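You operate a simulated robot arm through the tools that you are given. There is no shell and no other tool.

You are at the controls of a simulated robot arm. One attempt, no reset.

JOB
Latch the orange block down in its cradle with the green key.
Fine: block into the cradle between the latches first; turn the silver and the gold latch to HOLD with the key; stand the key back in its holder.

It is judged by the outcome, as a careful person would: the job done as asked, and still so three seconds after it is handed in. It fails if anything else is knocked over, pushed out of place, dropped, spilled or broken.

ROBOT AND FRAMES
A 7-joint arm with a two-finger parallel gripper, fixed in place. Base frame: the origin is on the floor under the middle of its stand, x ahead of it, y to its left, z up. Lengths are in m, angles in rad, forces in N, time in s.
It reaches about 1.247 m from its shoulder. Its first joint turns from -2.304 to 2.304 rad. Payload 3.91 kg.
The TCP is the grasp point between the finger pads, 0.03 m short of the fingertips. In the tool frame z runs along the fingers and y along their closing line. The gripper opens to 0.11 m. The fingers are 0.02 m wide and 0.01 m thick; the gripper's body (0.048 by 0.112 m) begins 0.055 m behind the TCP.
Orientation is told as [roll, pitch, yaw] about the base's x, y, z axes, in that order, counted from this pose: with the fingers straight down and closing along the base's y, the tool's x points along the base's -x, its y along +y and its z along -z.

CONTROLS
- The arm moves only by the tool apply_moves. Its argument "steps" is a list of rows, each a list of 6 numbers: the shift along the tool's x, y, z in units of 40 mm (1.0 is 40 mm), then the turn, a rotation vector about the tool's x, y, z in units of 5 degrees (1.0 is 5 degrees). In form: [[dx, dy, dz, ax, ay, az], ...]. A call has 1 to 20 rows; each row shifts and turns the commanded pose from where the row before left it, along the tool's axes as they then stand. "gripper" is the closure in counts, from 0 (fully open) to 255 (shut), set as the call begins (left out, the last holds). A call with a number of a shift or a turn outside -1 to 1 is refused whole. Rows are played at 5 a second. More than 0.05 m and 0.15 rad between two rows, or a gripper value outside its range, and nothing of the call is played. Where a pose cannot be reached the arm comes as near as it can. A force on the tool above 40 N (or 10 N above the force at the start of the call, whichever is more), or a blocked arm, ends the call early, and 0.2 s more pass. The fingers move at their own pace (about 0.108 m/s each) and stop on an object; they squeeze with about 34 N. The grip force told is the motor's: it shows also when the fingers shut on nothing. Time passes only in rows, and 0.2 s behind the last, so rows that do not move let the fingers close. It gives the time, the measured TCP pose, the force on the tool (base axes), the opening and the grip force at its end, in the units of the frame above (readings bear some noise), with the torque about the TCP (base axes, N m) and any sound that the robot's microphone picked up.
- Cameras (640 x 400 px; columns grow to the right, rows downward): "scene" is fixed at [0.4192, -0.4927, 1.554]; the picture's right is [1.00, -0.05, 0.00], its down [-0.02, -0.41, -0.91] and it looks along [0.05, 0.91, -0.41] (base axes); focal length 335 px, centre (320, 200). "wrist" rides on the gripper at [0.072, 0.017, -0.103] in the tool frame; the picture's right is [-0.23, 0.97, 0.00], its down [-0.76, -0.18, -0.62] and it looks along [-0.61, -0.14, 0.78] (tool axes); focal length 222 px, centre (320, 200). There is no depth. A picture from a camera that has moved, and an enlarged one, comes with that camera's place and axes in the base frame and with its lens. The place of the scene camera against the robot may be out by one fixed shift of up to 0.025 m in any direction.
- snapshot(camera): a new picture of that camera. The clock stands still meanwhile.
- close_up(camera, box): a new picture of the part [left, top, right, bottom] of that camera's present view, enlarged. The clock stands still meanwhile.
- close_job(): hands the job in; it is judged then, once.

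Nothing tells you positions but the pictures and the camera data. Unless the task says otherwise, let go and move clear before handing in.

The tools are called by a JSON object that holds its "fn" and its "kwargs". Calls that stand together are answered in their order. apply_moves: Moves the arm, as the interface text tells. Its arguments: {"type":"object","properties":{"steps":{"type":"array","items":{"type":"array","items":{"type":"number"}}},"gripper":{"type":"number"}},"required":["steps"]} The other tools are called the same way: snapshot (camera) takes a picture; close_up (camera, box) takes an enlarged picture of a part of a camera's view; close_job () hands the job in.

At the start:

```text
time: 0.0
ee_pos: [0.2649, 0.4782, 1.1919]
ee_rot: [0.001, 0.002, 0.0]
force: [-0.5, -0.5, -0.4]
moment: [0.0, -0.01, -0.02]
finger_gap: 0.1099
grasp_force: 0.0
```

scene: 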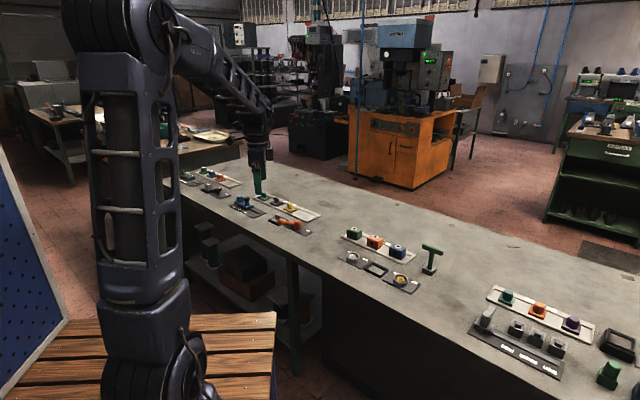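
wrist: 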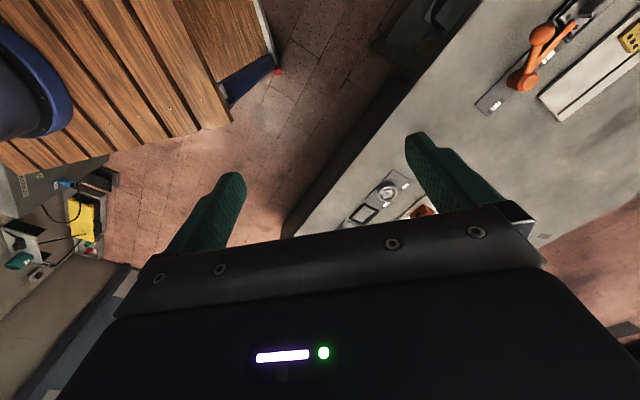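

The bench carries several stations. The one with a green T-shaped key, a tray of coloured blocks and a plate with latches is near the middle, so I'll take closer pictures of it first.

{"fn": "close_up", "kwargs": {"camera": "scene", "box": [320, 210, 460, 310]}}

{"fn": "close_up", "kwargs": {"camera": "scene", "box": [450, 270, 640, 400]}}

{"fn": "close_up", "kwargs": {"camera": "scene", "box": [170, 150, 340, 250]}}

```text
4.00 times, centred on (390, 260) of scene
camera zoom: at [0.4192, -0.4927, 1.554], right [1.0, -0.05, 0.0], down [-0.02, -0.41, -0.91], along [0.05, 0.91, -0.41], focal length 1340 px, centre (40, -40)
```

zoom: 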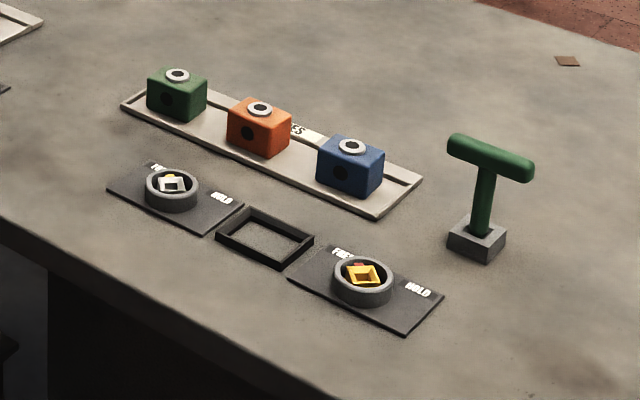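

```text
3.08 times, centred on (545, 335) of scene
camera zoom: at [0.4192, -0.4927, 1.554], right [1.0, -0.05, 0.0], down [-0.02, -0.41, -0.91], along [0.05, 0.91, -0.41], focal length 1031 px, centre (-372, -215)
```

zoom: 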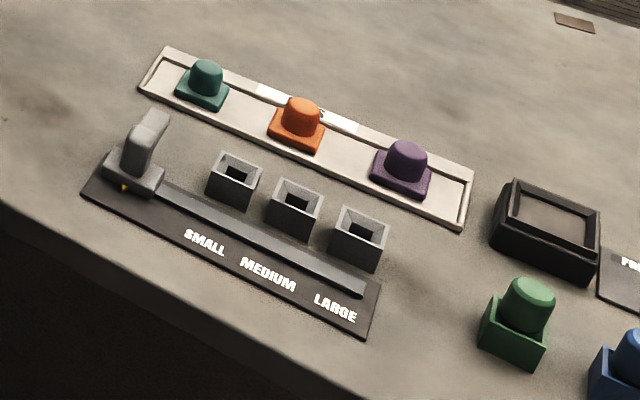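

```text
3.76 times, centred on (255, 200) of scene
camera zoom: at [0.4192, -0.4927, 1.554], right [1.0, -0.05, 0.0], down [-0.02, -0.41, -0.91], along [0.05, 0.91, -0.41], focal length 1261 px, centre (565, 200)
```

zoom: 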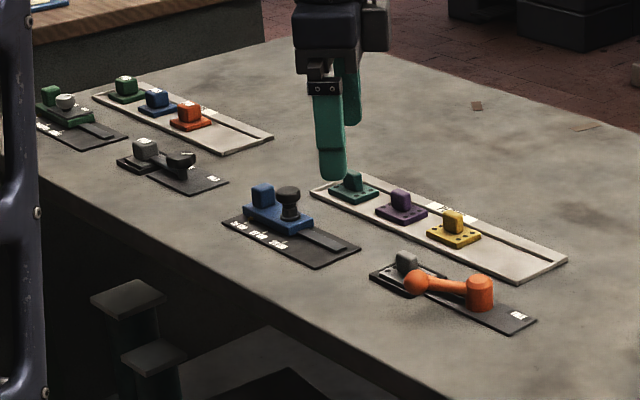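

The orange block's station has a tray with green, orange and blue blocks, silver and gold latch sockets, a black cradle between them, and a T-key in a holder. It looks to be near (0.69, 0.55) with the bench top at about z 0.79. I'll move above it at a safe height and look with the wrist camera.

{"fn": "apply_moves", "kwargs": {"steps": [[-0.8875, 0.175, 0.225, 0, 0, 0], [-0.8875, 0.175, 0.225, 0, 0, 0], [-0.8875, 0.175, 0.225, 0, 0, 0], [-0.8875, 0.175, 0.225, 0, 0, 0], [-0.8875, 0.175, 0.225, 0, 0, 0], [-0.8875, 0.175, 0.225, 0, 0, 0], [-0.8875, 0.175, 0.225, 0, 0, 0], [-0.8875, 0.175, 0.225, 0, 0, 0], [-0.8875, 0.175, 0.225, 0, 0, 0], [-0.8875, 0.175, 0.225, 0, 0, 0], [0, 0, 0, 0, 0, 0]], "gripper": 0}}

{"fn": "snapshot", "kwargs": {"camera": "wrist"}}

{"fn": "snapshot", "kwargs": {"camera": "scene"}}

```text
time: 2.4
ee_pos: [0.62, 0.5482, 1.1021]
ee_rot: [0.0, 0.001, 0.002]
force: [-0.5, -1.1, -0.3]
moment: [0.04, 0.01, 0.03]
finger_gap: 0.1101
grasp_force: 0.1
```

```text
taken
camera wrist: at [0.5479, 0.5657, 1.2061], right [0.23, 0.97, 0.0], down [0.76, -0.18, 0.62], along [0.61, -0.14, -0.78], focal length 222 px, centre (320, 200)
```

wrist: 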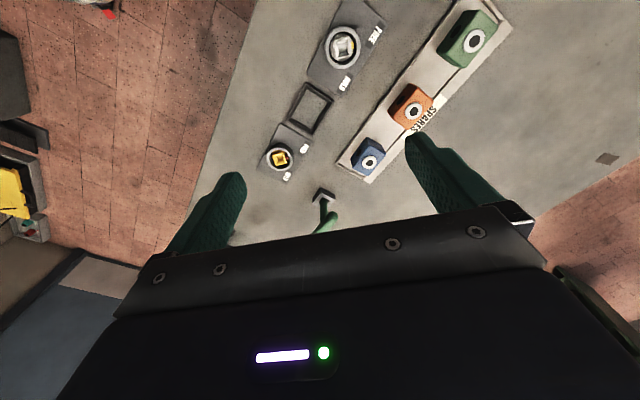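

```text
taken
```

scene: 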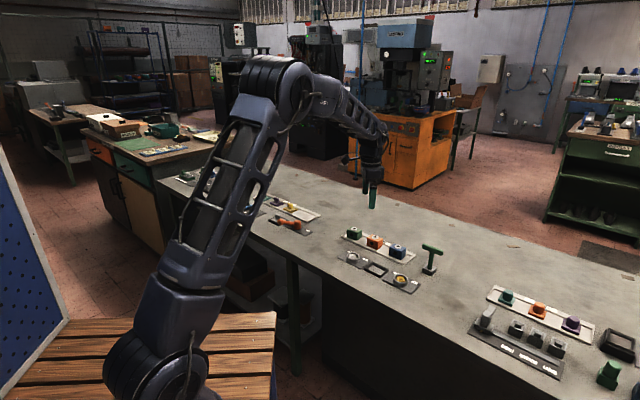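

The whole station is in view from above. I'll zoom in on the latches, blocks and key to read markings and positions.

{"fn": "close_up", "kwargs": {"camera": "wrist", "box": [240, 0, 400, 100]}}

{"fn": "close_up", "kwargs": {"camera": "wrist", "box": [240, 100, 400, 200]}}

{"fn": "close_up", "kwargs": {"camera": "wrist", "box": [340, 20, 500, 120]}}

{"fn": "close_up", "kwargs": {"camera": "wrist", "box": [280, 160, 380, 222]}}

{"fn": "close_up", "kwargs": {"camera": "scene", "box": [330, 245, 380, 277]}}

{"fn": "close_up", "kwargs": {"camera": "scene", "box": [380, 265, 430, 297]}}

```text
4.00 times, centred on (320, 50) of wrist
camera zoom: at [0.5479, 0.5657, 1.2061], right [0.23, 0.97, 0.0], down [0.76, -0.18, 0.62], along [0.61, -0.14, -0.78], focal length 888 px, centre (320, 800)
```

zoom: 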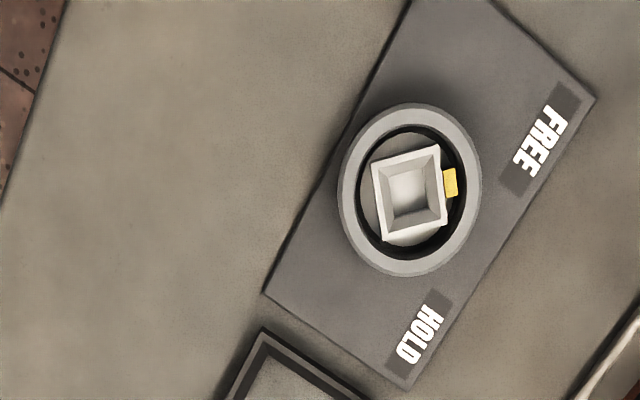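

```text
4.00 times, centred on (320, 150) of wrist
camera zoom: at [0.5479, 0.5657, 1.2061], right [0.23, 0.97, 0.0], down [0.76, -0.18, 0.62], along [0.61, -0.14, -0.78], focal length 888 px, centre (320, 400)
```

zoom: 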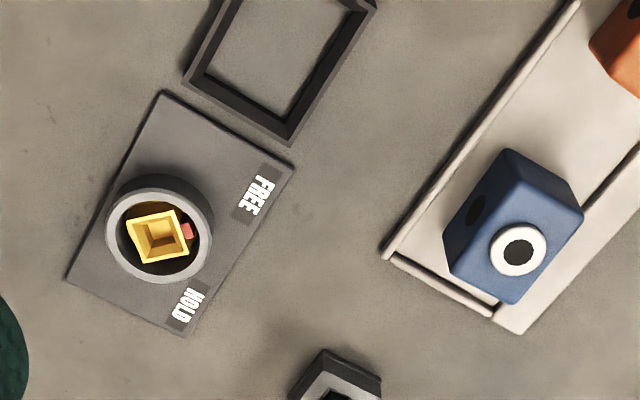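

```text
4.00 times, centred on (420, 70) of wrist
camera zoom: at [0.5479, 0.5657, 1.2061], right [0.23, 0.97, 0.0], down [0.76, -0.18, 0.62], along [0.61, -0.14, -0.78], focal length 888 px, centre (-80, 720)
```

zoom: 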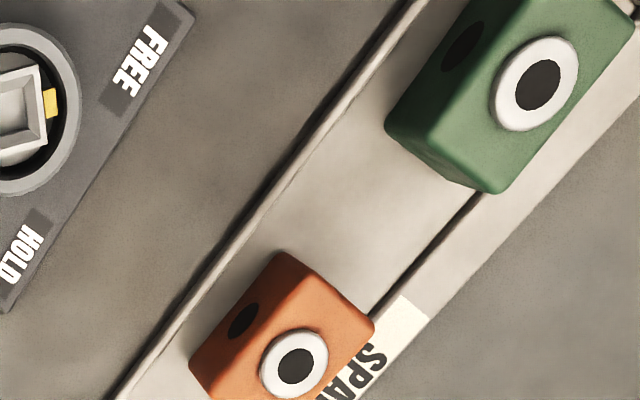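

```text
6.40 times, centred on (330, 191) of wrist
camera zoom: at [0.5479, 0.5657, 1.2061], right [0.23, 0.97, 0.0], down [0.76, -0.18, 0.62], along [0.61, -0.14, -0.78], focal length 1422 px, centre (256, 258)
```

zoom: 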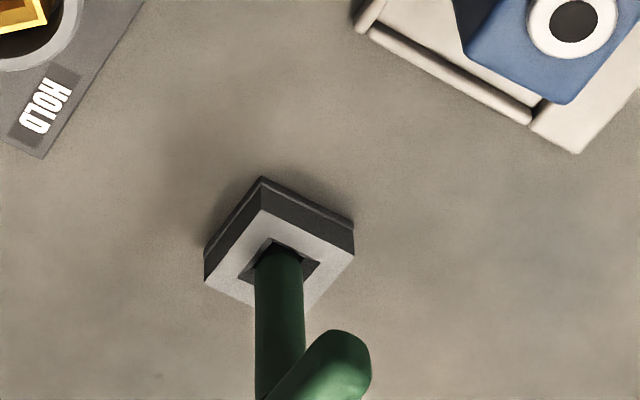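

```text
12.50 times, centred on (355, 261) of scene
camera zoom: at [0.4192, -0.4927, 1.554], right [1.0, -0.05, 0.0], down [-0.02, -0.41, -0.91], along [0.05, 0.91, -0.41], focal length 4187 px, centre (-118, -562)
```

zoom: 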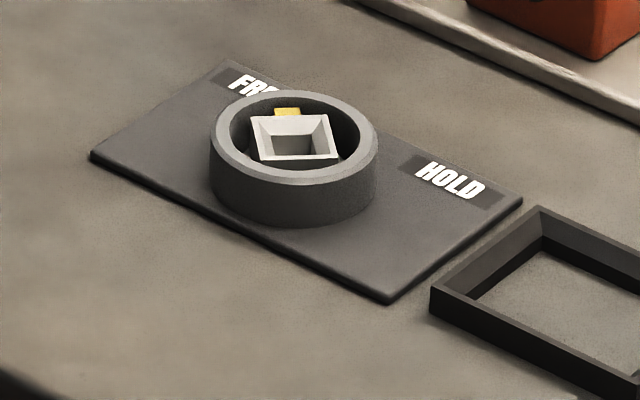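

```text
12.50 times, centred on (405, 281) of scene
camera zoom: at [0.4192, -0.4927, 1.554], right [1.0, -0.05, 0.0], down [-0.02, -0.41, -0.91], along [0.05, 0.91, -0.41], focal length 4187 px, centre (-742, -812)
```

zoom: 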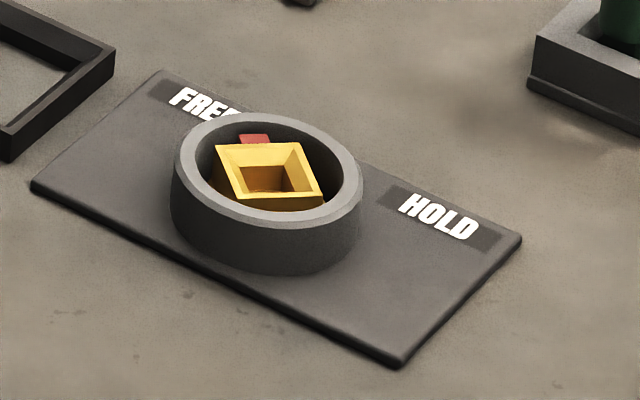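

The close-ups are sharp. The row of fixtures runs at about -45° in the base frame, with the silver latch near (0.583, 0.591), the cradle near (0.66, 0.518), the gold latch near (0.733, 0.441), the orange block near (0.688, 0.685) and the key near (0.86, 0.50). I'll turn the wrist to line up with the row and look again.

{"fn": "apply_moves", "kwargs": {"steps": [[0, 0, 0, 0, 0, 0.9], [0, 0, 0, 0, 0, 0.9], [0, 0, 0, 0, 0, 0.9], [0, 0, 0, 0, 0, 0.9], [0, 0, 0, 0, 0, 0.9], [0, 0, 0, 0, 0, 0.9], [0, 0, 0, 0, 0, 0.9], [0, 0, 0, 0, 0, 0.9], [0, 0, 0, 0, 0, 0.9], [0, 0, 0, 0, 0, 0.9], [0, 0.75, 0, 0, 0, 0], [0, 0.75, 0, 0, 0, 0], [0, 0, 0, 0, 0, 0]]}}

{"fn": "snapshot", "kwargs": {"camera": "wrist"}}

```text
time: 5.2
ee_pos: [0.6619, 0.5905, 1.1021]
ee_rot: [0.0, 0.001, -0.785]
force: [-0.4, 0.3, 0.1]
moment: [0.05, -0.01, 0.04]
finger_gap: 0.1099
grasp_force: 0.0
```

```text
taken
camera wrist: at [0.6231, 0.6539, 1.2055], right [0.85, 0.53, 0.0], down [0.41, -0.66, 0.62], along [0.33, -0.53, -0.78], focal length 222 px, centre (320, 200)
```

wrist: 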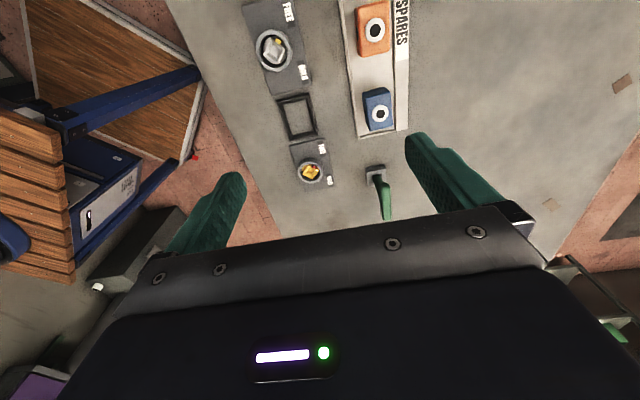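

Now aligned with the row. I'll take close-ups of each part from this view.

{"fn": "close_up", "kwargs": {"camera": "wrist", "box": [320, 0, 420, 62]}}

{"fn": "close_up", "kwargs": {"camera": "wrist", "box": [235, 10, 335, 72]}}

{"fn": "close_up", "kwargs": {"camera": "wrist", "box": [250, 70, 370, 145]}}

{"fn": "close_up", "kwargs": {"camera": "wrist", "box": [270, 140, 350, 190]}}

{"fn": "close_up", "kwargs": {"camera": "wrist", "box": [330, 150, 430, 212]}}

```text
6.40 times, centred on (370, 31) of wrist
camera zoom: at [0.6231, 0.6539, 1.2055], right [0.85, 0.53, 0.0], down [0.41, -0.66, 0.62], along [0.33, -0.53, -0.78], focal length 1422 px, centre (0, 1282)
```

zoom: 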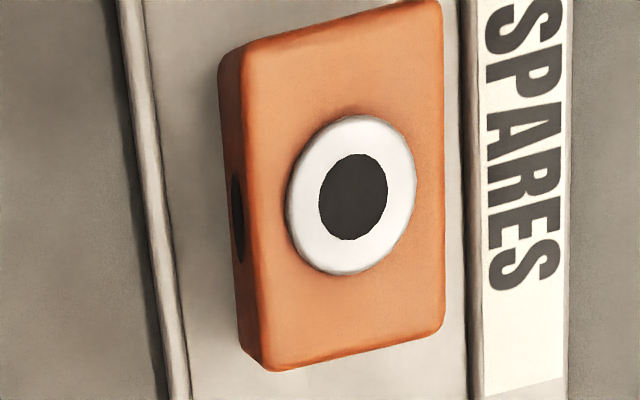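

```text
6.40 times, centred on (285, 41) of wrist
camera zoom: at [0.6231, 0.6539, 1.2055], right [0.85, 0.53, 0.0], down [0.41, -0.66, 0.62], along [0.33, -0.53, -0.78], focal length 1422 px, centre (544, 1218)
```

zoom: 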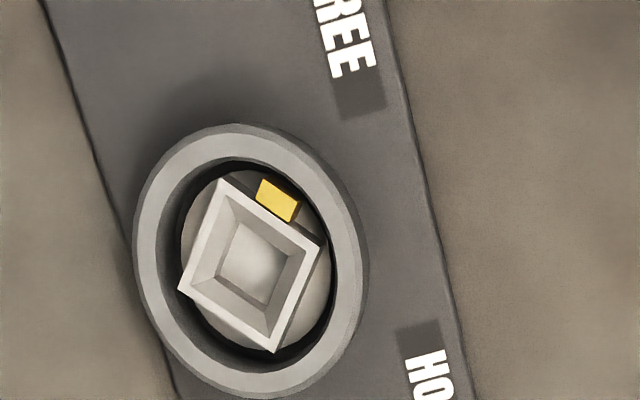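

```text
5.33 times, centred on (310, 108) of wrist
camera zoom: at [0.6231, 0.6539, 1.2055], right [0.85, 0.53, 0.0], down [0.41, -0.66, 0.62], along [0.33, -0.53, -0.78], focal length 1185 px, centre (373, 693)
```

zoom: 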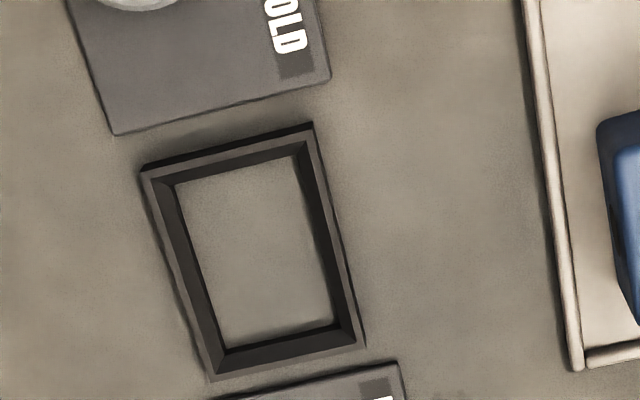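

```text
8.00 times, centred on (310, 165) of wrist
camera zoom: at [0.6231, 0.6539, 1.2055], right [0.85, 0.53, 0.0], down [0.41, -0.66, 0.62], along [0.33, -0.53, -0.78], focal length 1777 px, centre (400, 480)
```

zoom: 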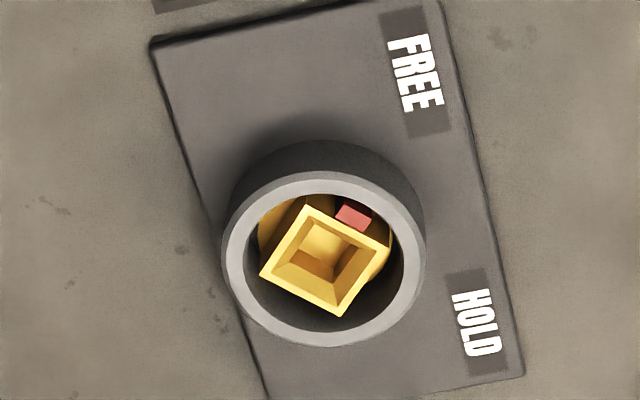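

```text
6.40 times, centred on (380, 181) of wrist
camera zoom: at [0.6231, 0.6539, 1.2055], right [0.85, 0.53, 0.0], down [0.41, -0.66, 0.62], along [0.33, -0.53, -0.78], focal length 1422 px, centre (-64, 322)
```

zoom: 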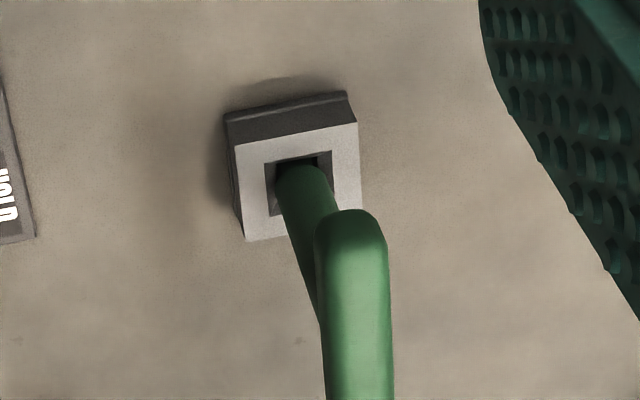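

The silver and gold rotors are both at FREE with their pointers along base +y, so HOLD is base +x, a clockwise quarter turn. The orange block is near (0.687, 0.684) with its top at about z 0.846. I'll drop to a closer view above the block.

{"fn": "apply_moves", "kwargs": {"steps": [[0.242, 0.419, 0.75, 0, 0, 0], [0.242, 0.419, 0.75, 0, 0, 0], [0.242, 0.419, 0.75, 0, 0, 0], [0.242, 0.419, 0.75, 0, 0, 0], [0.242, 0.419, 0.75, 0, 0, 0], [0, 0, 0, 0, 0, 0]]}}

{"fn": "snapshot", "kwargs": {"camera": "wrist"}}

{"fn": "close_up", "kwargs": {"camera": "wrist", "box": [240, 0, 400, 100]}}

```text
time: 6.6
ee_pos: [0.6873, 0.684, 0.9523]
ee_rot: [0.0, 0.0, -0.785]
force: [-0.2, 0.3, 0.9]
moment: [0.01, 0.04, -0.01]
finger_gap: 0.11
grasp_force: 0.2
```

```text
taken
camera wrist: at [0.6481, 0.7477, 1.055], right [0.85, 0.53, 0.0], down [0.41, -0.66, 0.62], along [0.33, -0.53, -0.78], focal length 222 px, centre (320, 200)
```

wrist: 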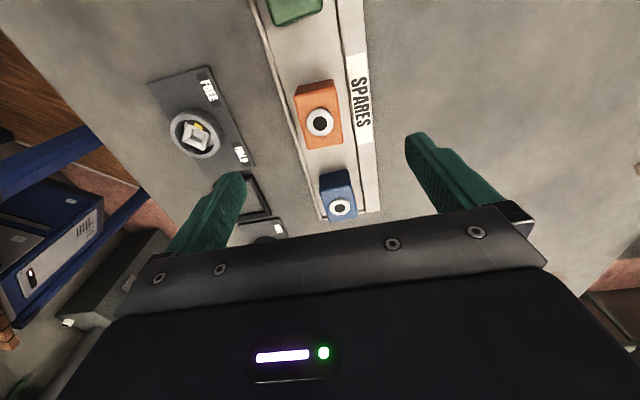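

```text
4.00 times, centred on (320, 50) of wrist
camera zoom: at [0.6481, 0.7477, 1.055], right [0.85, 0.53, 0.0], down [0.41, -0.66, 0.62], along [0.33, -0.53, -0.78], focal length 888 px, centre (320, 800)
```

zoom: 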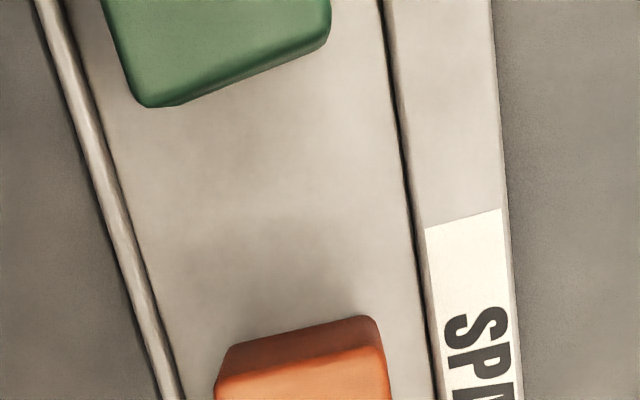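

{"fn": "close_up", "kwargs": {"camera": "wrist", "box": [270, 70, 370, 160]}}

{"fn": "close_up", "kwargs": {"camera": "scene", "box": [340, 220, 420, 270]}}

```text
4.44 times, centred on (320, 115) of wrist
camera zoom: at [0.6481, 0.7477, 1.055], right [0.85, 0.53, 0.0], down [0.41, -0.66, 0.62], along [0.33, -0.53, -0.78], focal length 987 px, centre (320, 578)
```

zoom: 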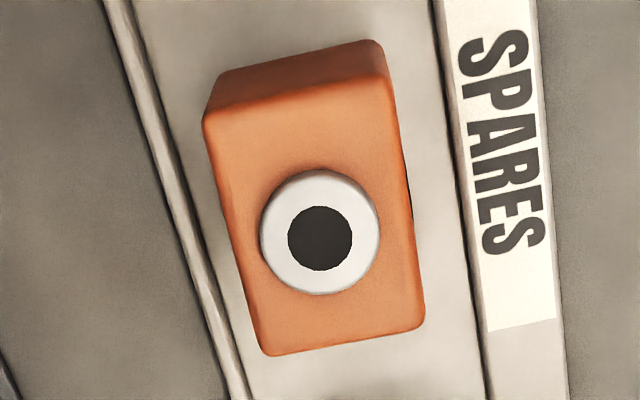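

```text
8.00 times, centred on (380, 245) of scene
camera zoom: at [0.4192, -0.4927, 1.554], right [1.0, -0.05, 0.0], down [-0.02, -0.41, -0.91], along [0.05, 0.91, -0.41], focal length 2680 px, centre (-160, -160)
```

zoom: 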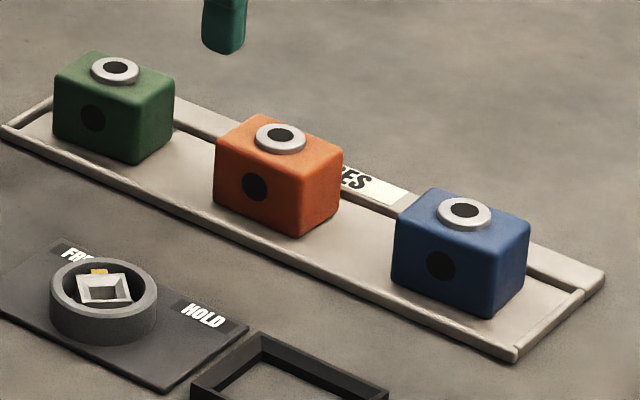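

The block measures about 38 × 54 mm and sits centred under the gripper, turned about 2° from the row. I'll match that small turn, descend so the fingertips flank its upper half, and close.

{"fn": "apply_moves", "kwargs": {"steps": [[0, 0, 0.6, 0, 0, 0.46], [0, 0, 0.6, 0, 0, 0], [0, 0, 0.6, 0, 0, 0], [0, 0, 0.5, 0, 0, 0], [0, 0, 0.3, 0, 0, 0], [0, 0, 0, 0, 0, 0]]}}

{"fn": "close_up", "kwargs": {"camera": "wrist", "box": [180, 80, 460, 255]}}

{"fn": "close_up", "kwargs": {"camera": "scene", "box": [340, 210, 420, 260]}}

```text
time: 8.0
ee_pos: [0.6876, 0.6857, 0.8484]
ee_rot: [0.001, 0.0, -0.827]
force: [-0.3, -0.1, 0.3]
moment: [-0.01, 0.0, -0.03]
finger_gap: 0.11
grasp_force: 0.1
```

```text
2.29 times, centred on (320, 168) of wrist
camera zoom: at [0.6509, 0.7494, 0.9512], right [0.87, 0.49, 0.0], down [0.39, -0.68, 0.62], along [0.31, -0.54, -0.78], focal length 508 px, centre (320, 274)
```

zoom: 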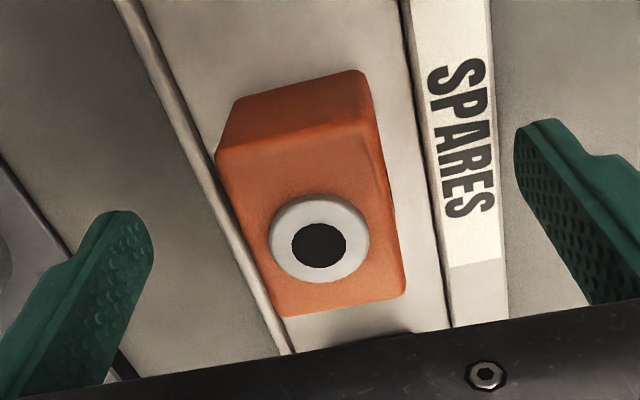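

```text
8.00 times, centred on (380, 235) of scene
camera zoom: at [0.4192, -0.4927, 1.554], right [1.0, -0.05, 0.0], down [-0.02, -0.41, -0.91], along [0.05, 0.91, -0.41], focal length 2680 px, centre (-160, -80)
```

zoom: 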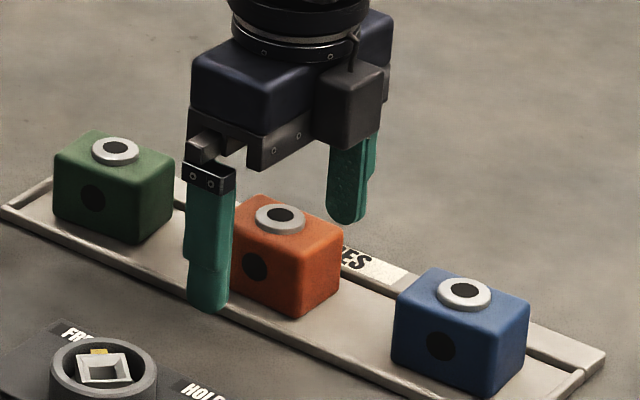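

The gripper's grasp point falls right on the block's boss, so I'll close the fingers.

{"fn": "apply_moves", "kwargs": {"steps": [[0, 0, 0, 0, 0, 0], [0, 0, 0, 0, 0, 0], [0, 0, 0, 0, 0, 0], [0, 0, 0, 0, 0, 0], [0, 0, 0, 0, 0, 0]], "gripper": 255}}

{"fn": "close_up", "kwargs": {"camera": "wrist", "box": [180, 80, 460, 255]}}

```text
time: 9.2
ee_pos: [0.6875, 0.684, 0.8482]
ee_rot: [-0.002, 0.0, -0.827]
force: [-0.4, -0.1, 1.0]
moment: [0.07, -0.04, -0.02]
finger_gap: 0.0396
grasp_force: 33.9
```

```text
2.29 times, centred on (320, 168) of wrist
camera zoom: at [0.6509, 0.7495, 0.9513], right [0.87, 0.49, 0.0], down [0.39, -0.68, 0.62], along [0.31, -0.54, -0.78], focal length 508 px, centre (320, 274)
```

zoom: 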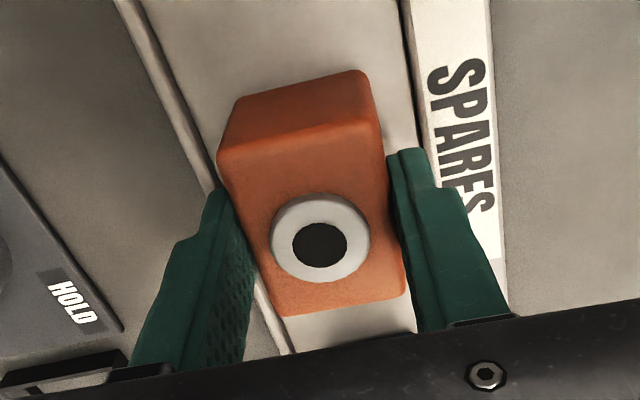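

The block is gripped, with a width of 39.6 mm. I'll lift it, square up to the row and stop partway to get a close view of the cradle.

{"fn": "apply_moves", "kwargs": {"steps": [[0, 0, -0.4, 0, 0, 0], [0, 0, -0.7, 0, 0, 0], [0, 0, -0.7, 0, 0, -0.23], [0, 0, -0.7, 0, 0, -0.23], [-0.5, -0.3, 0, 0, 0, 0], [-0.5, -0.3, 0, 0, 0, 0], [-0.5, -0.3, 0, 0, 0, 0], [-0.5, -0.3, 0, 0, 0, 0], [-0.5, 0, 0, 0, 0, 0], [0, 0, 0, 0, 0, 0]]}}

{"fn": "snapshot", "kwargs": {"camera": "wrist"}}

{"fn": "close_up", "kwargs": {"camera": "scene", "box": [330, 200, 450, 300]}}

```text
time: 11.4
ee_pos: [0.7237, 0.5791, 0.9473]
ee_rot: [0.0, 0.0, -0.784]
force: [-0.7, 0.3, -2.5]
moment: [-0.02, 0.0, 0.03]
finger_gap: 0.0393
grasp_force: 33.9
```

```text
taken
camera wrist: at [0.6848, 0.643, 1.0507], right [0.85, 0.53, 0.0], down [0.41, -0.66, 0.62], along [0.33, -0.53, -0.78], focal length 222 px, centre (320, 200)
```

wrist: 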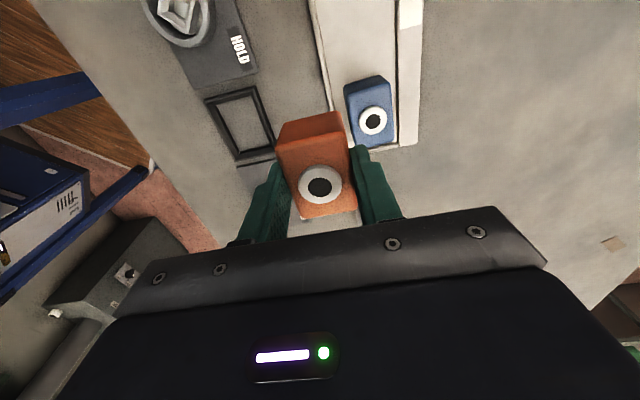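

```text
4.00 times, centred on (390, 250) of scene
camera zoom: at [0.4192, -0.4927, 1.554], right [1.0, -0.05, 0.0], down [-0.02, -0.41, -0.91], along [0.05, 0.91, -0.41], focal length 1340 px, centre (40, 0)
```

zoom: 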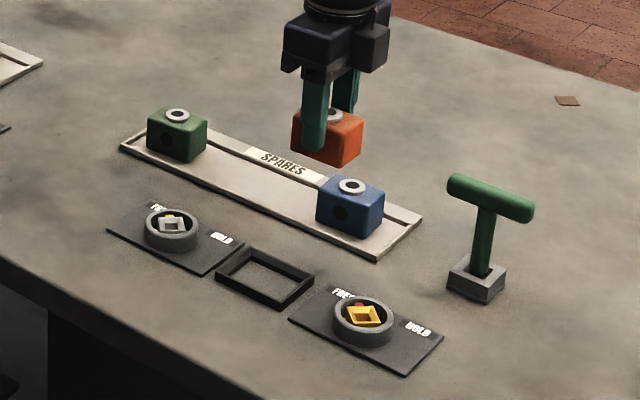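

{"fn": "close_up", "kwargs": {"camera": "wrist", "box": [180, 70, 308, 150]}}

{"fn": "close_up", "kwargs": {"camera": "wrist", "box": [200, 80, 360, 220]}}

```text
5.00 times, centred on (244, 110) of wrist
camera zoom: at [0.6848, 0.643, 1.0507], right [0.85, 0.53, 0.0], down [0.41, -0.66, 0.62], along [0.33, -0.53, -0.78], focal length 1111 px, centre (700, 650)
```

zoom: 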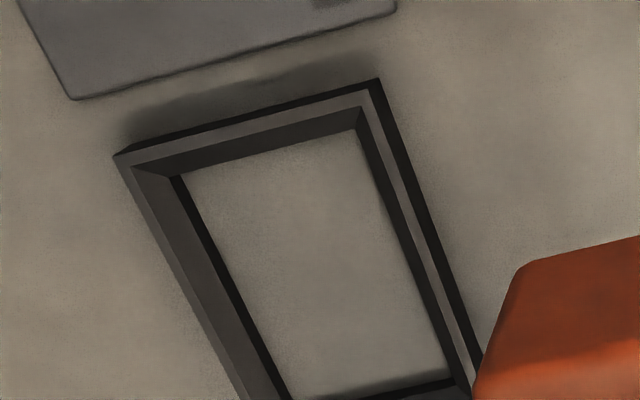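

```text
2.86 times, centred on (280, 150) of wrist
camera zoom: at [0.6848, 0.643, 1.0507], right [0.85, 0.53, 0.0], down [0.41, -0.66, 0.62], along [0.33, -0.53, -0.78], focal length 635 px, centre (434, 343)
```

zoom: 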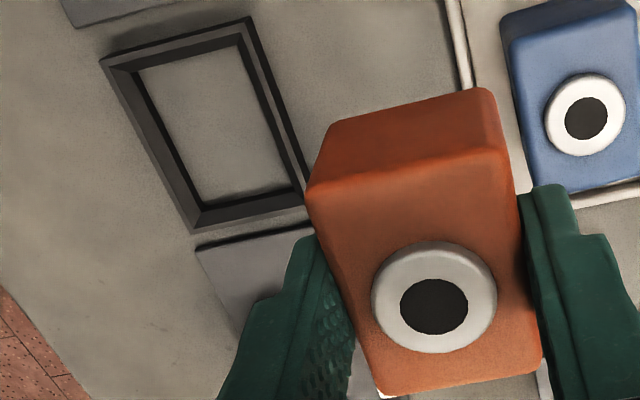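

The cradle shows clearly, with an inner space of roughly 42 × 58 mm and a chamfered rim, centred near (0.661, 0.517). I'll move over it and hover with the block above the rim to check alignment.

{"fn": "apply_moves", "kwargs": {"steps": [[0, -0.74, 0, 0, 0, 0], [0, -0.74, 0, 0, 0, 0], [0, -0.735, 0, 0, 0, 0], [0, 0, 0.6, 0, 0, 0], [0, 0, 0.6, 0, 0, 0], [0, 0, 0.37, 0, 0, 0], [0, 0, 0, 0, 0, 0]]}}

{"fn": "close_up", "kwargs": {"camera": "wrist", "box": [220, 60, 420, 220]}}

{"fn": "close_up", "kwargs": {"camera": "scene", "box": [345, 230, 415, 290]}}

```text
time: 13.0
ee_pos: [0.6608, 0.5171, 0.8852]
ee_rot: [-0.001, 0.0, -0.784]
force: [-0.3, 0.5, -2.0]
moment: [-0.01, -0.01, -0.01]
finger_gap: 0.0394
grasp_force: 33.7
```

```text
2.50 times, centred on (320, 140) of wrist
camera zoom: at [0.622, 0.5803, 0.9886], right [0.85, 0.53, 0.0], down [0.41, -0.66, 0.62], along [0.33, -0.53, -0.78], focal length 555 px, centre (320, 350)
```

zoom: 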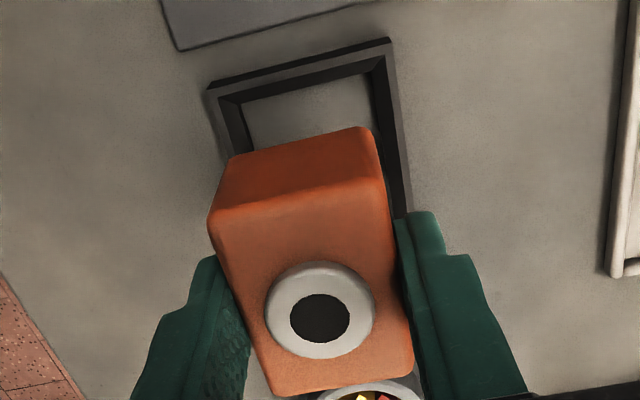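

```text
6.67 times, centred on (380, 260) of scene
camera zoom: at [0.4192, -0.4927, 1.554], right [1.0, -0.05, 0.0], down [-0.02, -0.41, -0.91], along [0.05, 0.91, -0.41], focal length 2233 px, centre (-80, -200)
```

zoom: 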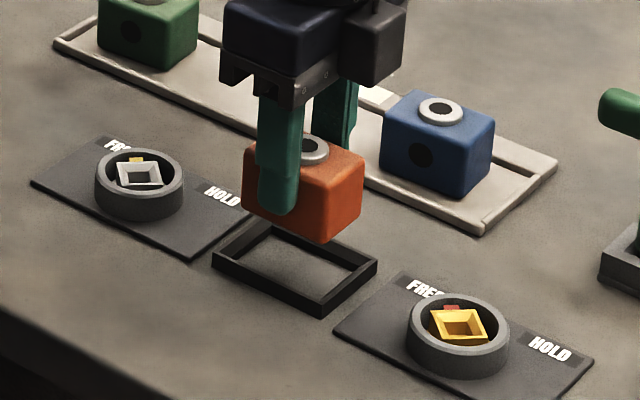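

{"fn": "close_up", "kwargs": {"camera": "wrist", "box": [270, 65, 360, 125]}}

{"fn": "close_up", "kwargs": {"camera": "wrist", "box": [265, 85, 305, 125]}}

{"fn": "close_up", "kwargs": {"camera": "wrist", "box": [325, 70, 365, 150]}}

```text
6.67 times, centred on (315, 95) of wrist
camera zoom: at [0.622, 0.5803, 0.9886], right [0.85, 0.53, 0.0], down [0.41, -0.66, 0.62], along [0.33, -0.53, -0.78], focal length 1481 px, centre (353, 900)
```

zoom: 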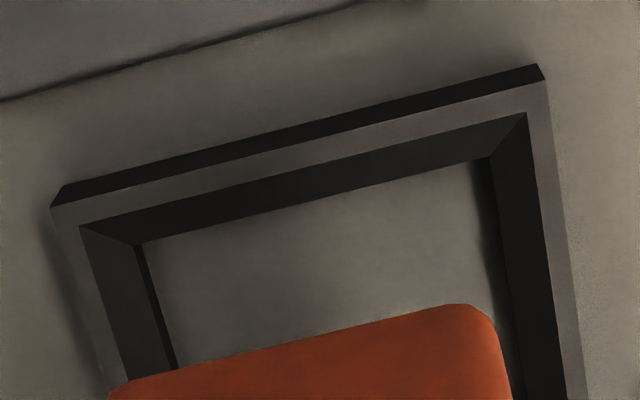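

```text
10.00 times, centred on (285, 105) of wrist
camera zoom: at [0.622, 0.5803, 0.9886], right [0.85, 0.53, 0.0], down [0.41, -0.66, 0.62], along [0.33, -0.53, -0.78], focal length 2221 px, centre (670, 1150)
```

zoom: 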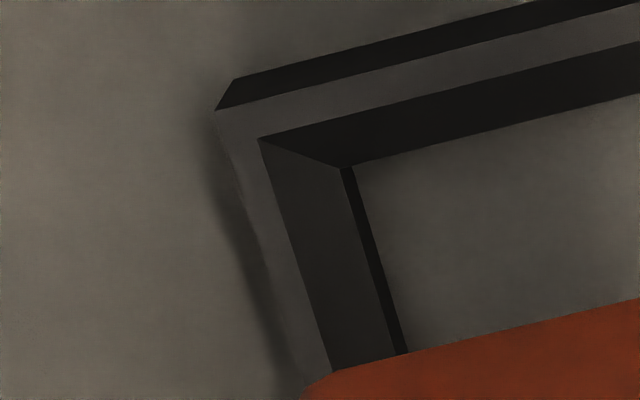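

```text
5.00 times, centred on (345, 110) of wrist
camera zoom: at [0.622, 0.5803, 0.9886], right [0.85, 0.53, 0.0], down [0.41, -0.66, 0.62], along [0.33, -0.53, -0.78], focal length 1111 px, centre (195, 650)
```

zoom: 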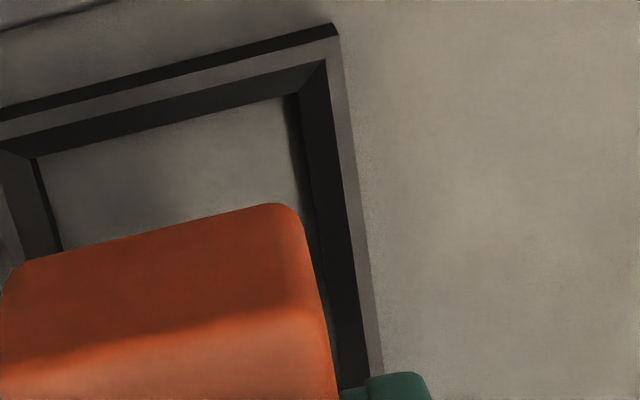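

From this hover the cradle sits about 1 mm towards +e2 (the tray side) of the block centre; along the row it looks right. I'll correct that and descend partway, then check again.

{"fn": "apply_moves", "kwargs": {"steps": [[0, 0.028, 0.2, 0, 0, 0], [0, 0, 0.3, 0, 0, 0], [0, 0, 0.2, 0, 0, 0], [0, 0, 0, 0, 0, 0]]}}

{"fn": "close_up", "kwargs": {"camera": "wrist", "box": [260, 75, 380, 150]}}

{"fn": "close_up", "kwargs": {"camera": "scene", "box": [355, 245, 405, 285]}}

```text
time: 14.0
ee_pos: [0.6631, 0.5178, 0.8579]
ee_rot: [0.001, 0.0, -0.783]
force: [-0.1, -0.1, -2.4]
moment: [0.0, -0.01, 0.01]
finger_gap: 0.0395
grasp_force: 34.1
```

```text
5.33 times, centred on (320, 112) of wrist
camera zoom: at [0.6235, 0.5813, 0.9606], right [0.85, 0.53, 0.0], down [0.41, -0.66, 0.62], along [0.33, -0.53, -0.78], focal length 1185 px, centre (320, 667)
```

zoom: 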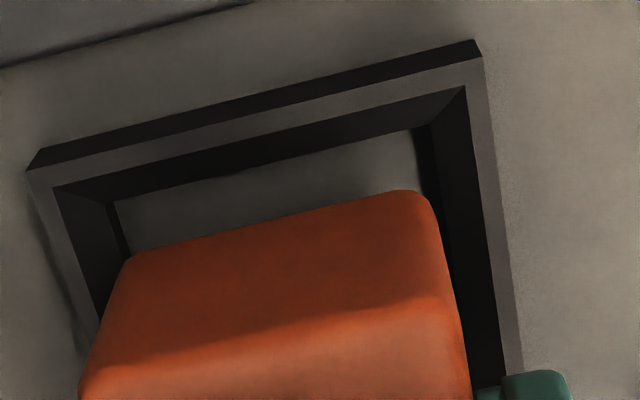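

```text
10.00 times, centred on (380, 265) of scene
camera zoom: at [0.4192, -0.4927, 1.554], right [1.0, -0.05, 0.0], down [-0.02, -0.41, -0.91], along [0.05, 0.91, -0.41], focal length 3350 px, centre (-280, -450)
```

zoom: 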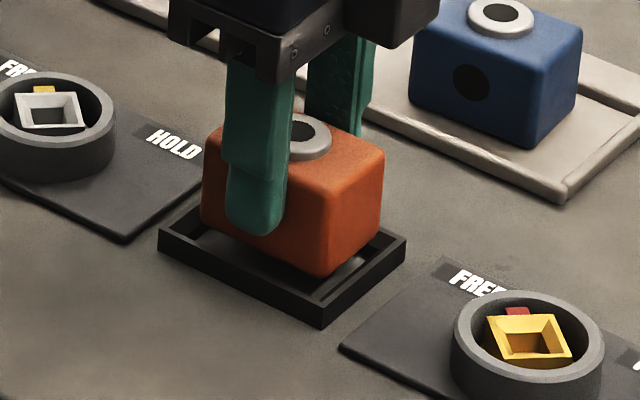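

Alignment is within about a millimetre, well inside the lead-in chamfer. I'll nudge back half a millimetre and lower gently until the block rests on the floor of the cradle.

{"fn": "apply_moves", "kwargs": {"steps": [[0, -0.015, 0.08, 0, 0, 0], [0, 0, 0.08, 0, 0, 0], [0, 0, 0.08, 0, 0, 0], [0, 0, 0.06, 0, 0, 0], [0, 0, 0, 0, 0, 0]]}}

{"fn": "close_up", "kwargs": {"camera": "wrist", "box": [250, 75, 390, 162]}}

{"fn": "close_up", "kwargs": {"camera": "scene", "box": [355, 245, 405, 285]}}

```text
time: 15.2
ee_pos: [0.6615, 0.5175, 0.8452]
ee_rot: [0.001, -0.001, -0.783]
force: [-5.9, 7.2, -0.7]
moment: [0.25, 0.24, -0.17]
finger_gap: 0.0393
grasp_force: 34.1
```

```text
4.57 times, centred on (320, 118) of wrist
camera zoom: at [0.6222, 0.5816, 0.9485], right [0.85, 0.53, 0.0], down [0.41, -0.66, 0.62], along [0.33, -0.53, -0.78], focal length 1015 px, centre (320, 573)
```

zoom: 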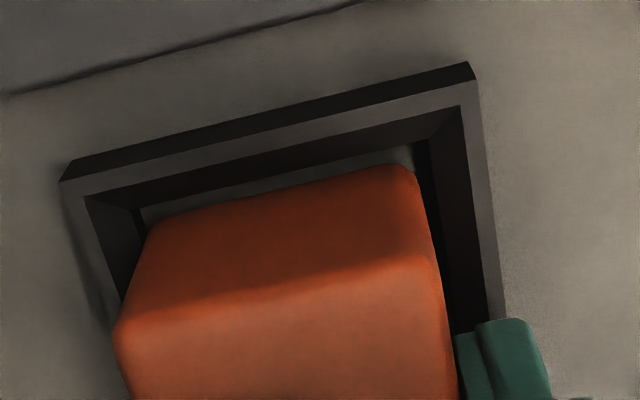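

```text
10.00 times, centred on (380, 265) of scene
camera zoom: at [0.4192, -0.4927, 1.554], right [1.0, -0.05, 0.0], down [-0.02, -0.41, -0.91], along [0.05, 0.91, -0.41], focal length 3350 px, centre (-280, -450)
```

zoom: 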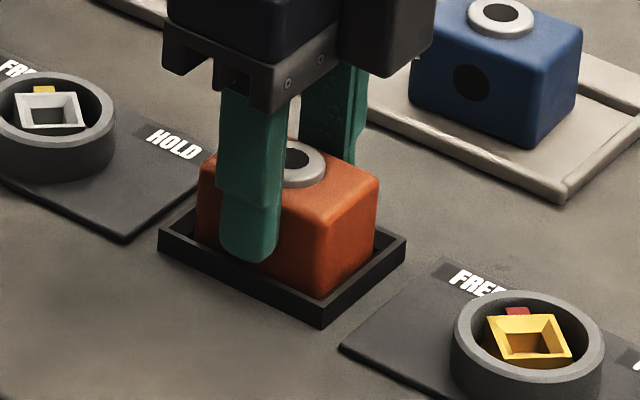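

The block's far end is touching the +row side of the chamfer, giving about 9 N sideways. I'll ease back along the row about 2.4 mm and see if the force drops.

{"fn": "apply_moves", "kwargs": {"steps": [[0.03, 0, 0, 0, 0, 0], [0.03, 0, 0, 0, 0, 0], [0, 0, 0, 0, 0, 0]]}}

{"fn": "close_up", "kwargs": {"camera": "wrist", "box": [250, 75, 390, 162]}}

```text
time: 16.0
ee_pos: [0.6617, 0.5189, 0.8455]
ee_rot: [0.001, 0.001, -0.787]
force: [0.5, 0.1, -2.3]
moment: [-0.02, 0.01, 0.01]
finger_gap: 0.0395
grasp_force: 34.2
```

```text
4.57 times, centred on (320, 118) of wrist
camera zoom: at [0.6213, 0.5825, 0.9485], right [0.85, 0.53, 0.0], down [0.41, -0.66, 0.62], along [0.33, -0.53, -0.78], focal length 1015 px, centre (320, 573)
```

zoom: 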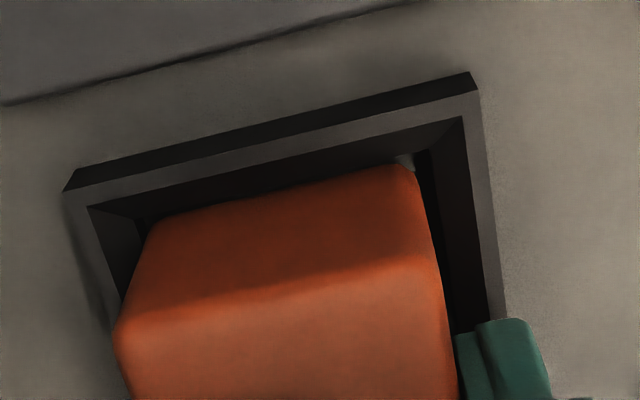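

The side force has gone. I'll continue lowering in small steps.

{"fn": "apply_moves", "kwargs": {"steps": [[0, 0, 0.04, 0, 0, 0], [0, 0, 0.04, 0, 0, 0], [0, 0, 0, 0, 0, 0]]}}

{"fn": "close_up", "kwargs": {"camera": "wrist", "box": [250, 75, 390, 162]}}

{"fn": "close_up", "kwargs": {"camera": "scene", "box": [355, 245, 405, 285]}}

```text
time: 16.8
ee_pos: [0.6595, 0.5197, 0.8446]
ee_rot: [0.005, 0.001, -0.786]
force: [-4.3, -7.4, 34.9]
moment: [-0.33, 0.33, 0.02]
finger_gap: 0.0392
grasp_force: 34.1
```

```text
4.57 times, centred on (320, 118) of wrist
camera zoom: at [0.621, 0.5824, 0.948], right [0.85, 0.53, 0.0], down [0.41, -0.67, 0.62], along [0.33, -0.53, -0.78], focal length 1015 px, centre (320, 573)
```

zoom: 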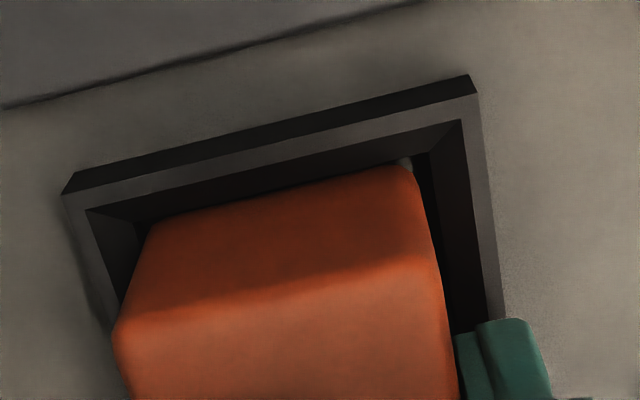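

```text
10.00 times, centred on (380, 265) of scene
camera zoom: at [0.4192, -0.4927, 1.554], right [1.0, -0.05, 0.0], down [-0.02, -0.41, -0.91], along [0.05, 0.91, -0.41], focal length 3350 px, centre (-280, -450)
```

zoom: 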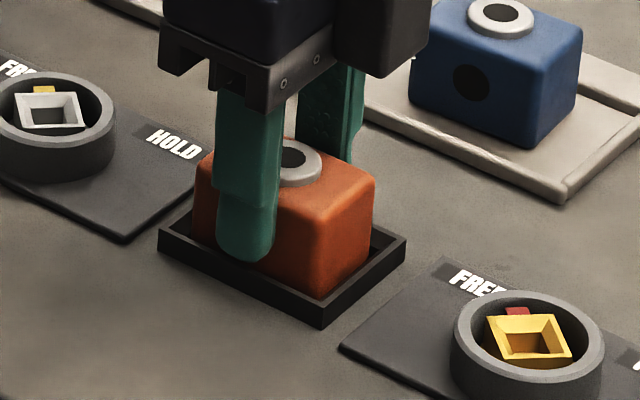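

The arm met 35 N upward after only half a millimetre more, so the block may be resting on the cradle floor. I'll check closely before letting go.

{"fn": "close_up", "kwargs": {"camera": "scene", "box": [368, 255, 396, 281]}}

{"fn": "close_up", "kwargs": {"camera": "scene", "box": [350, 245, 380, 275]}}

{"fn": "close_up", "kwargs": {"camera": "wrist", "box": [270, 95, 350, 145]}}

```text
15.38 times, centred on (382, 268) of scene
camera zoom: at [0.4192, -0.4927, 1.554], right [1.0, -0.05, 0.0], down [-0.02, -0.41, -0.91], along [0.05, 0.91, -0.41], focal length 5153 px, centre (-634, -846)
```

zoom: 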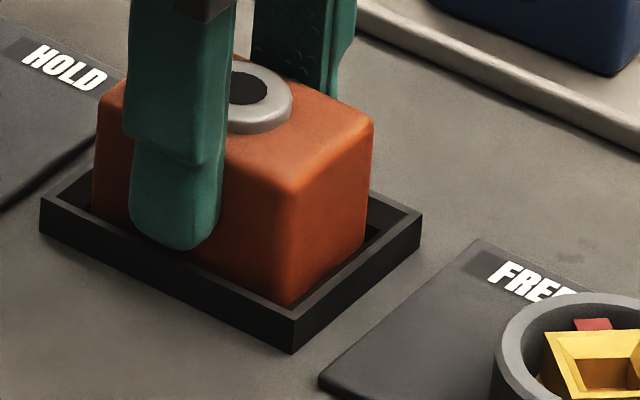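

```text
13.33 times, centred on (365, 260) of scene
camera zoom: at [0.4192, -0.4927, 1.554], right [1.0, -0.05, 0.0], down [-0.02, -0.41, -0.91], along [0.05, 0.91, -0.41], focal length 4466 px, centre (-280, -600)
```

zoom: 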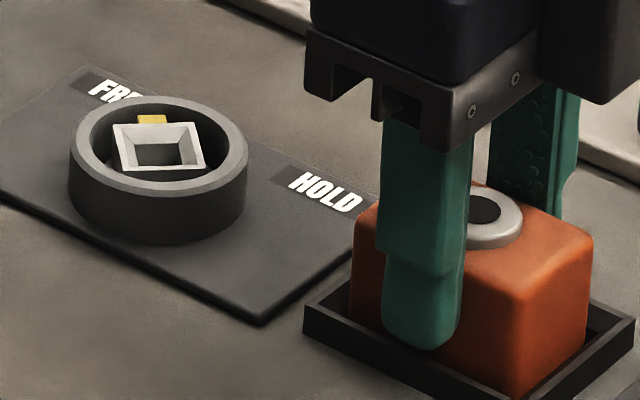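

```text
8.00 times, centred on (310, 120) of wrist
camera zoom: at [0.621, 0.5824, 0.948], right [0.85, 0.53, 0.0], down [0.41, -0.67, 0.62], along [0.33, -0.53, -0.78], focal length 1777 px, centre (400, 840)
```

zoom: 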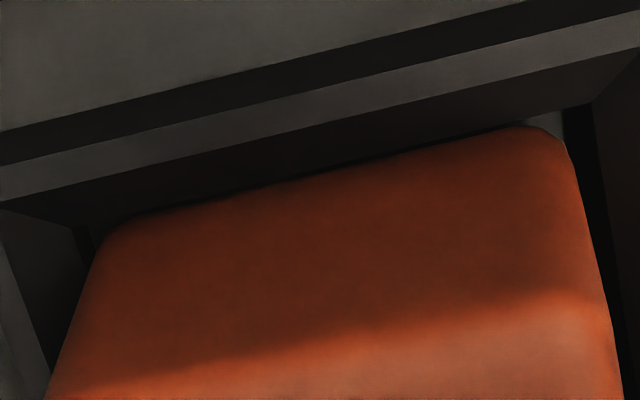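

The block's lower edge is hidden behind the rim and about 8 mm deep, so it is seated. I'll take off the downward push, open the fingers partway and rise.

{"fn": "apply_moves", "kwargs": {"steps": [[0, 0, -0.06, 0, 0, 0], [0, 0, 0, 0, 0, 0]]}}

{"fn": "apply_moves", "kwargs": {"steps": [[0, 0, 0, 0, 0, 0], [0, 0, 0, 0, 0, 0], [0, 0, 0, 0, 0, 0]], "gripper": 90}}

{"fn": "close_up", "kwargs": {"camera": "wrist", "box": [220, 60, 420, 220]}}

```text
time: 17.4
ee_pos: [0.6601, 0.5207, 0.8457]
ee_rot: [0.001, 0.0, -0.784]
force: [4.0, 3.9, 10.6]
moment: [0.3, -0.17, -0.05]
finger_gap: 0.0392
grasp_force: 34.5
```

```text
time: 18.2
ee_pos: [0.6603, 0.519, 0.8446]
ee_rot: [0.0, 0.001, -0.785]
force: [-0.4, 0.3, -0.2]
moment: [0.0, -0.01, -0.02]
finger_gap: 0.0713
grasp_force: 0.1
```

```text
2.50 times, centred on (320, 140) of wrist
camera zoom: at [0.6211, 0.5825, 0.9479], right [0.85, 0.53, 0.0], down [0.41, -0.66, 0.62], along [0.33, -0.53, -0.78], focal length 555 px, centre (320, 350)
```

zoom: 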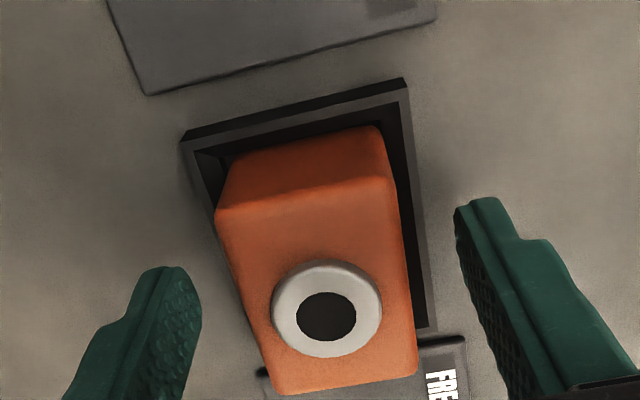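

Released. I'll rise and inspect the seating.

{"fn": "apply_moves", "kwargs": {"steps": [[0, 0, -0.3, 0, 0, 0], [0, 0, -0.8, 0, 0, 0], [0, 0, -0.9, 0, 0, 0], [0, 0, -0.9, 0, 0, 0], [0, 0, -0.9, 0, 0, 0], [0, 0, 0, 0, 0, 0]]}}

{"fn": "close_up", "kwargs": {"camera": "wrist", "box": [240, 40, 400, 140]}}

{"fn": "close_up", "kwargs": {"camera": "scene", "box": [362, 250, 398, 282]}}

{"fn": "snapshot", "kwargs": {"camera": "wrist"}}

```text
time: 19.6
ee_pos: [0.6604, 0.5202, 0.9963]
ee_rot: [-0.001, 0.001, -0.785]
force: [-0.2, 0.0, -1.2]
moment: [0.0, -0.06, -0.01]
finger_gap: 0.0711
grasp_force: 0.1
```

```text
4.00 times, centred on (320, 90) of wrist
camera zoom: at [0.6212, 0.5827, 1.0997], right [0.85, 0.53, 0.0], down [0.41, -0.66, 0.62], along [0.33, -0.53, -0.78], focal length 888 px, centre (320, 640)
```

zoom: 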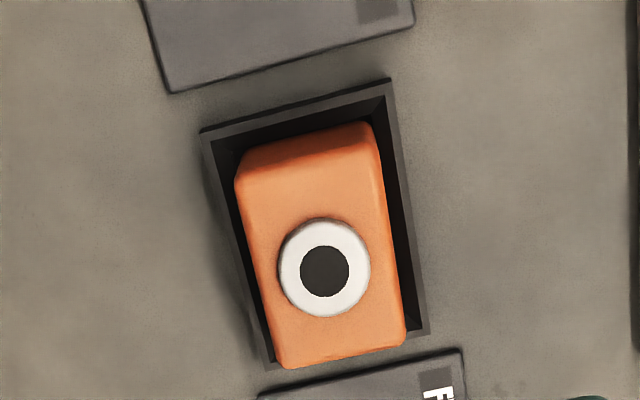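

```text
12.50 times, centred on (380, 266) of scene
camera zoom: at [0.4192, -0.4927, 1.554], right [1.0, -0.05, 0.0], down [-0.02, -0.41, -0.91], along [0.05, 0.91, -0.41], focal length 4187 px, centre (-430, -625)
```

zoom: 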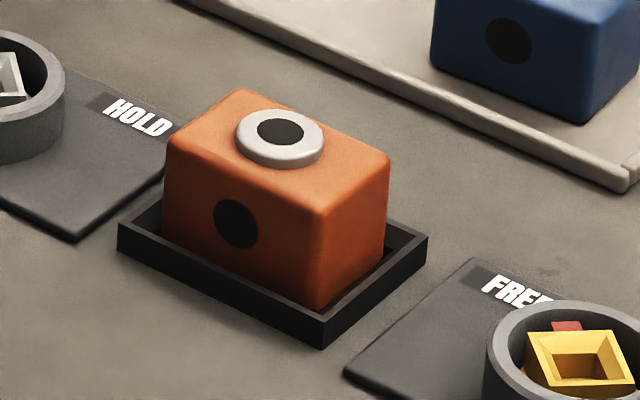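

```text
taken
camera wrist: at [0.6212, 0.5827, 1.0997], right [0.85, 0.53, 0.0], down [0.41, -0.66, 0.62], along [0.33, -0.53, -0.78], focal length 222 px, centre (320, 200)
```

wrist: 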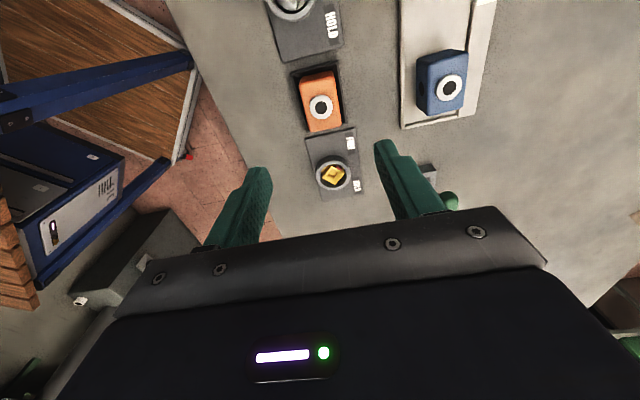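

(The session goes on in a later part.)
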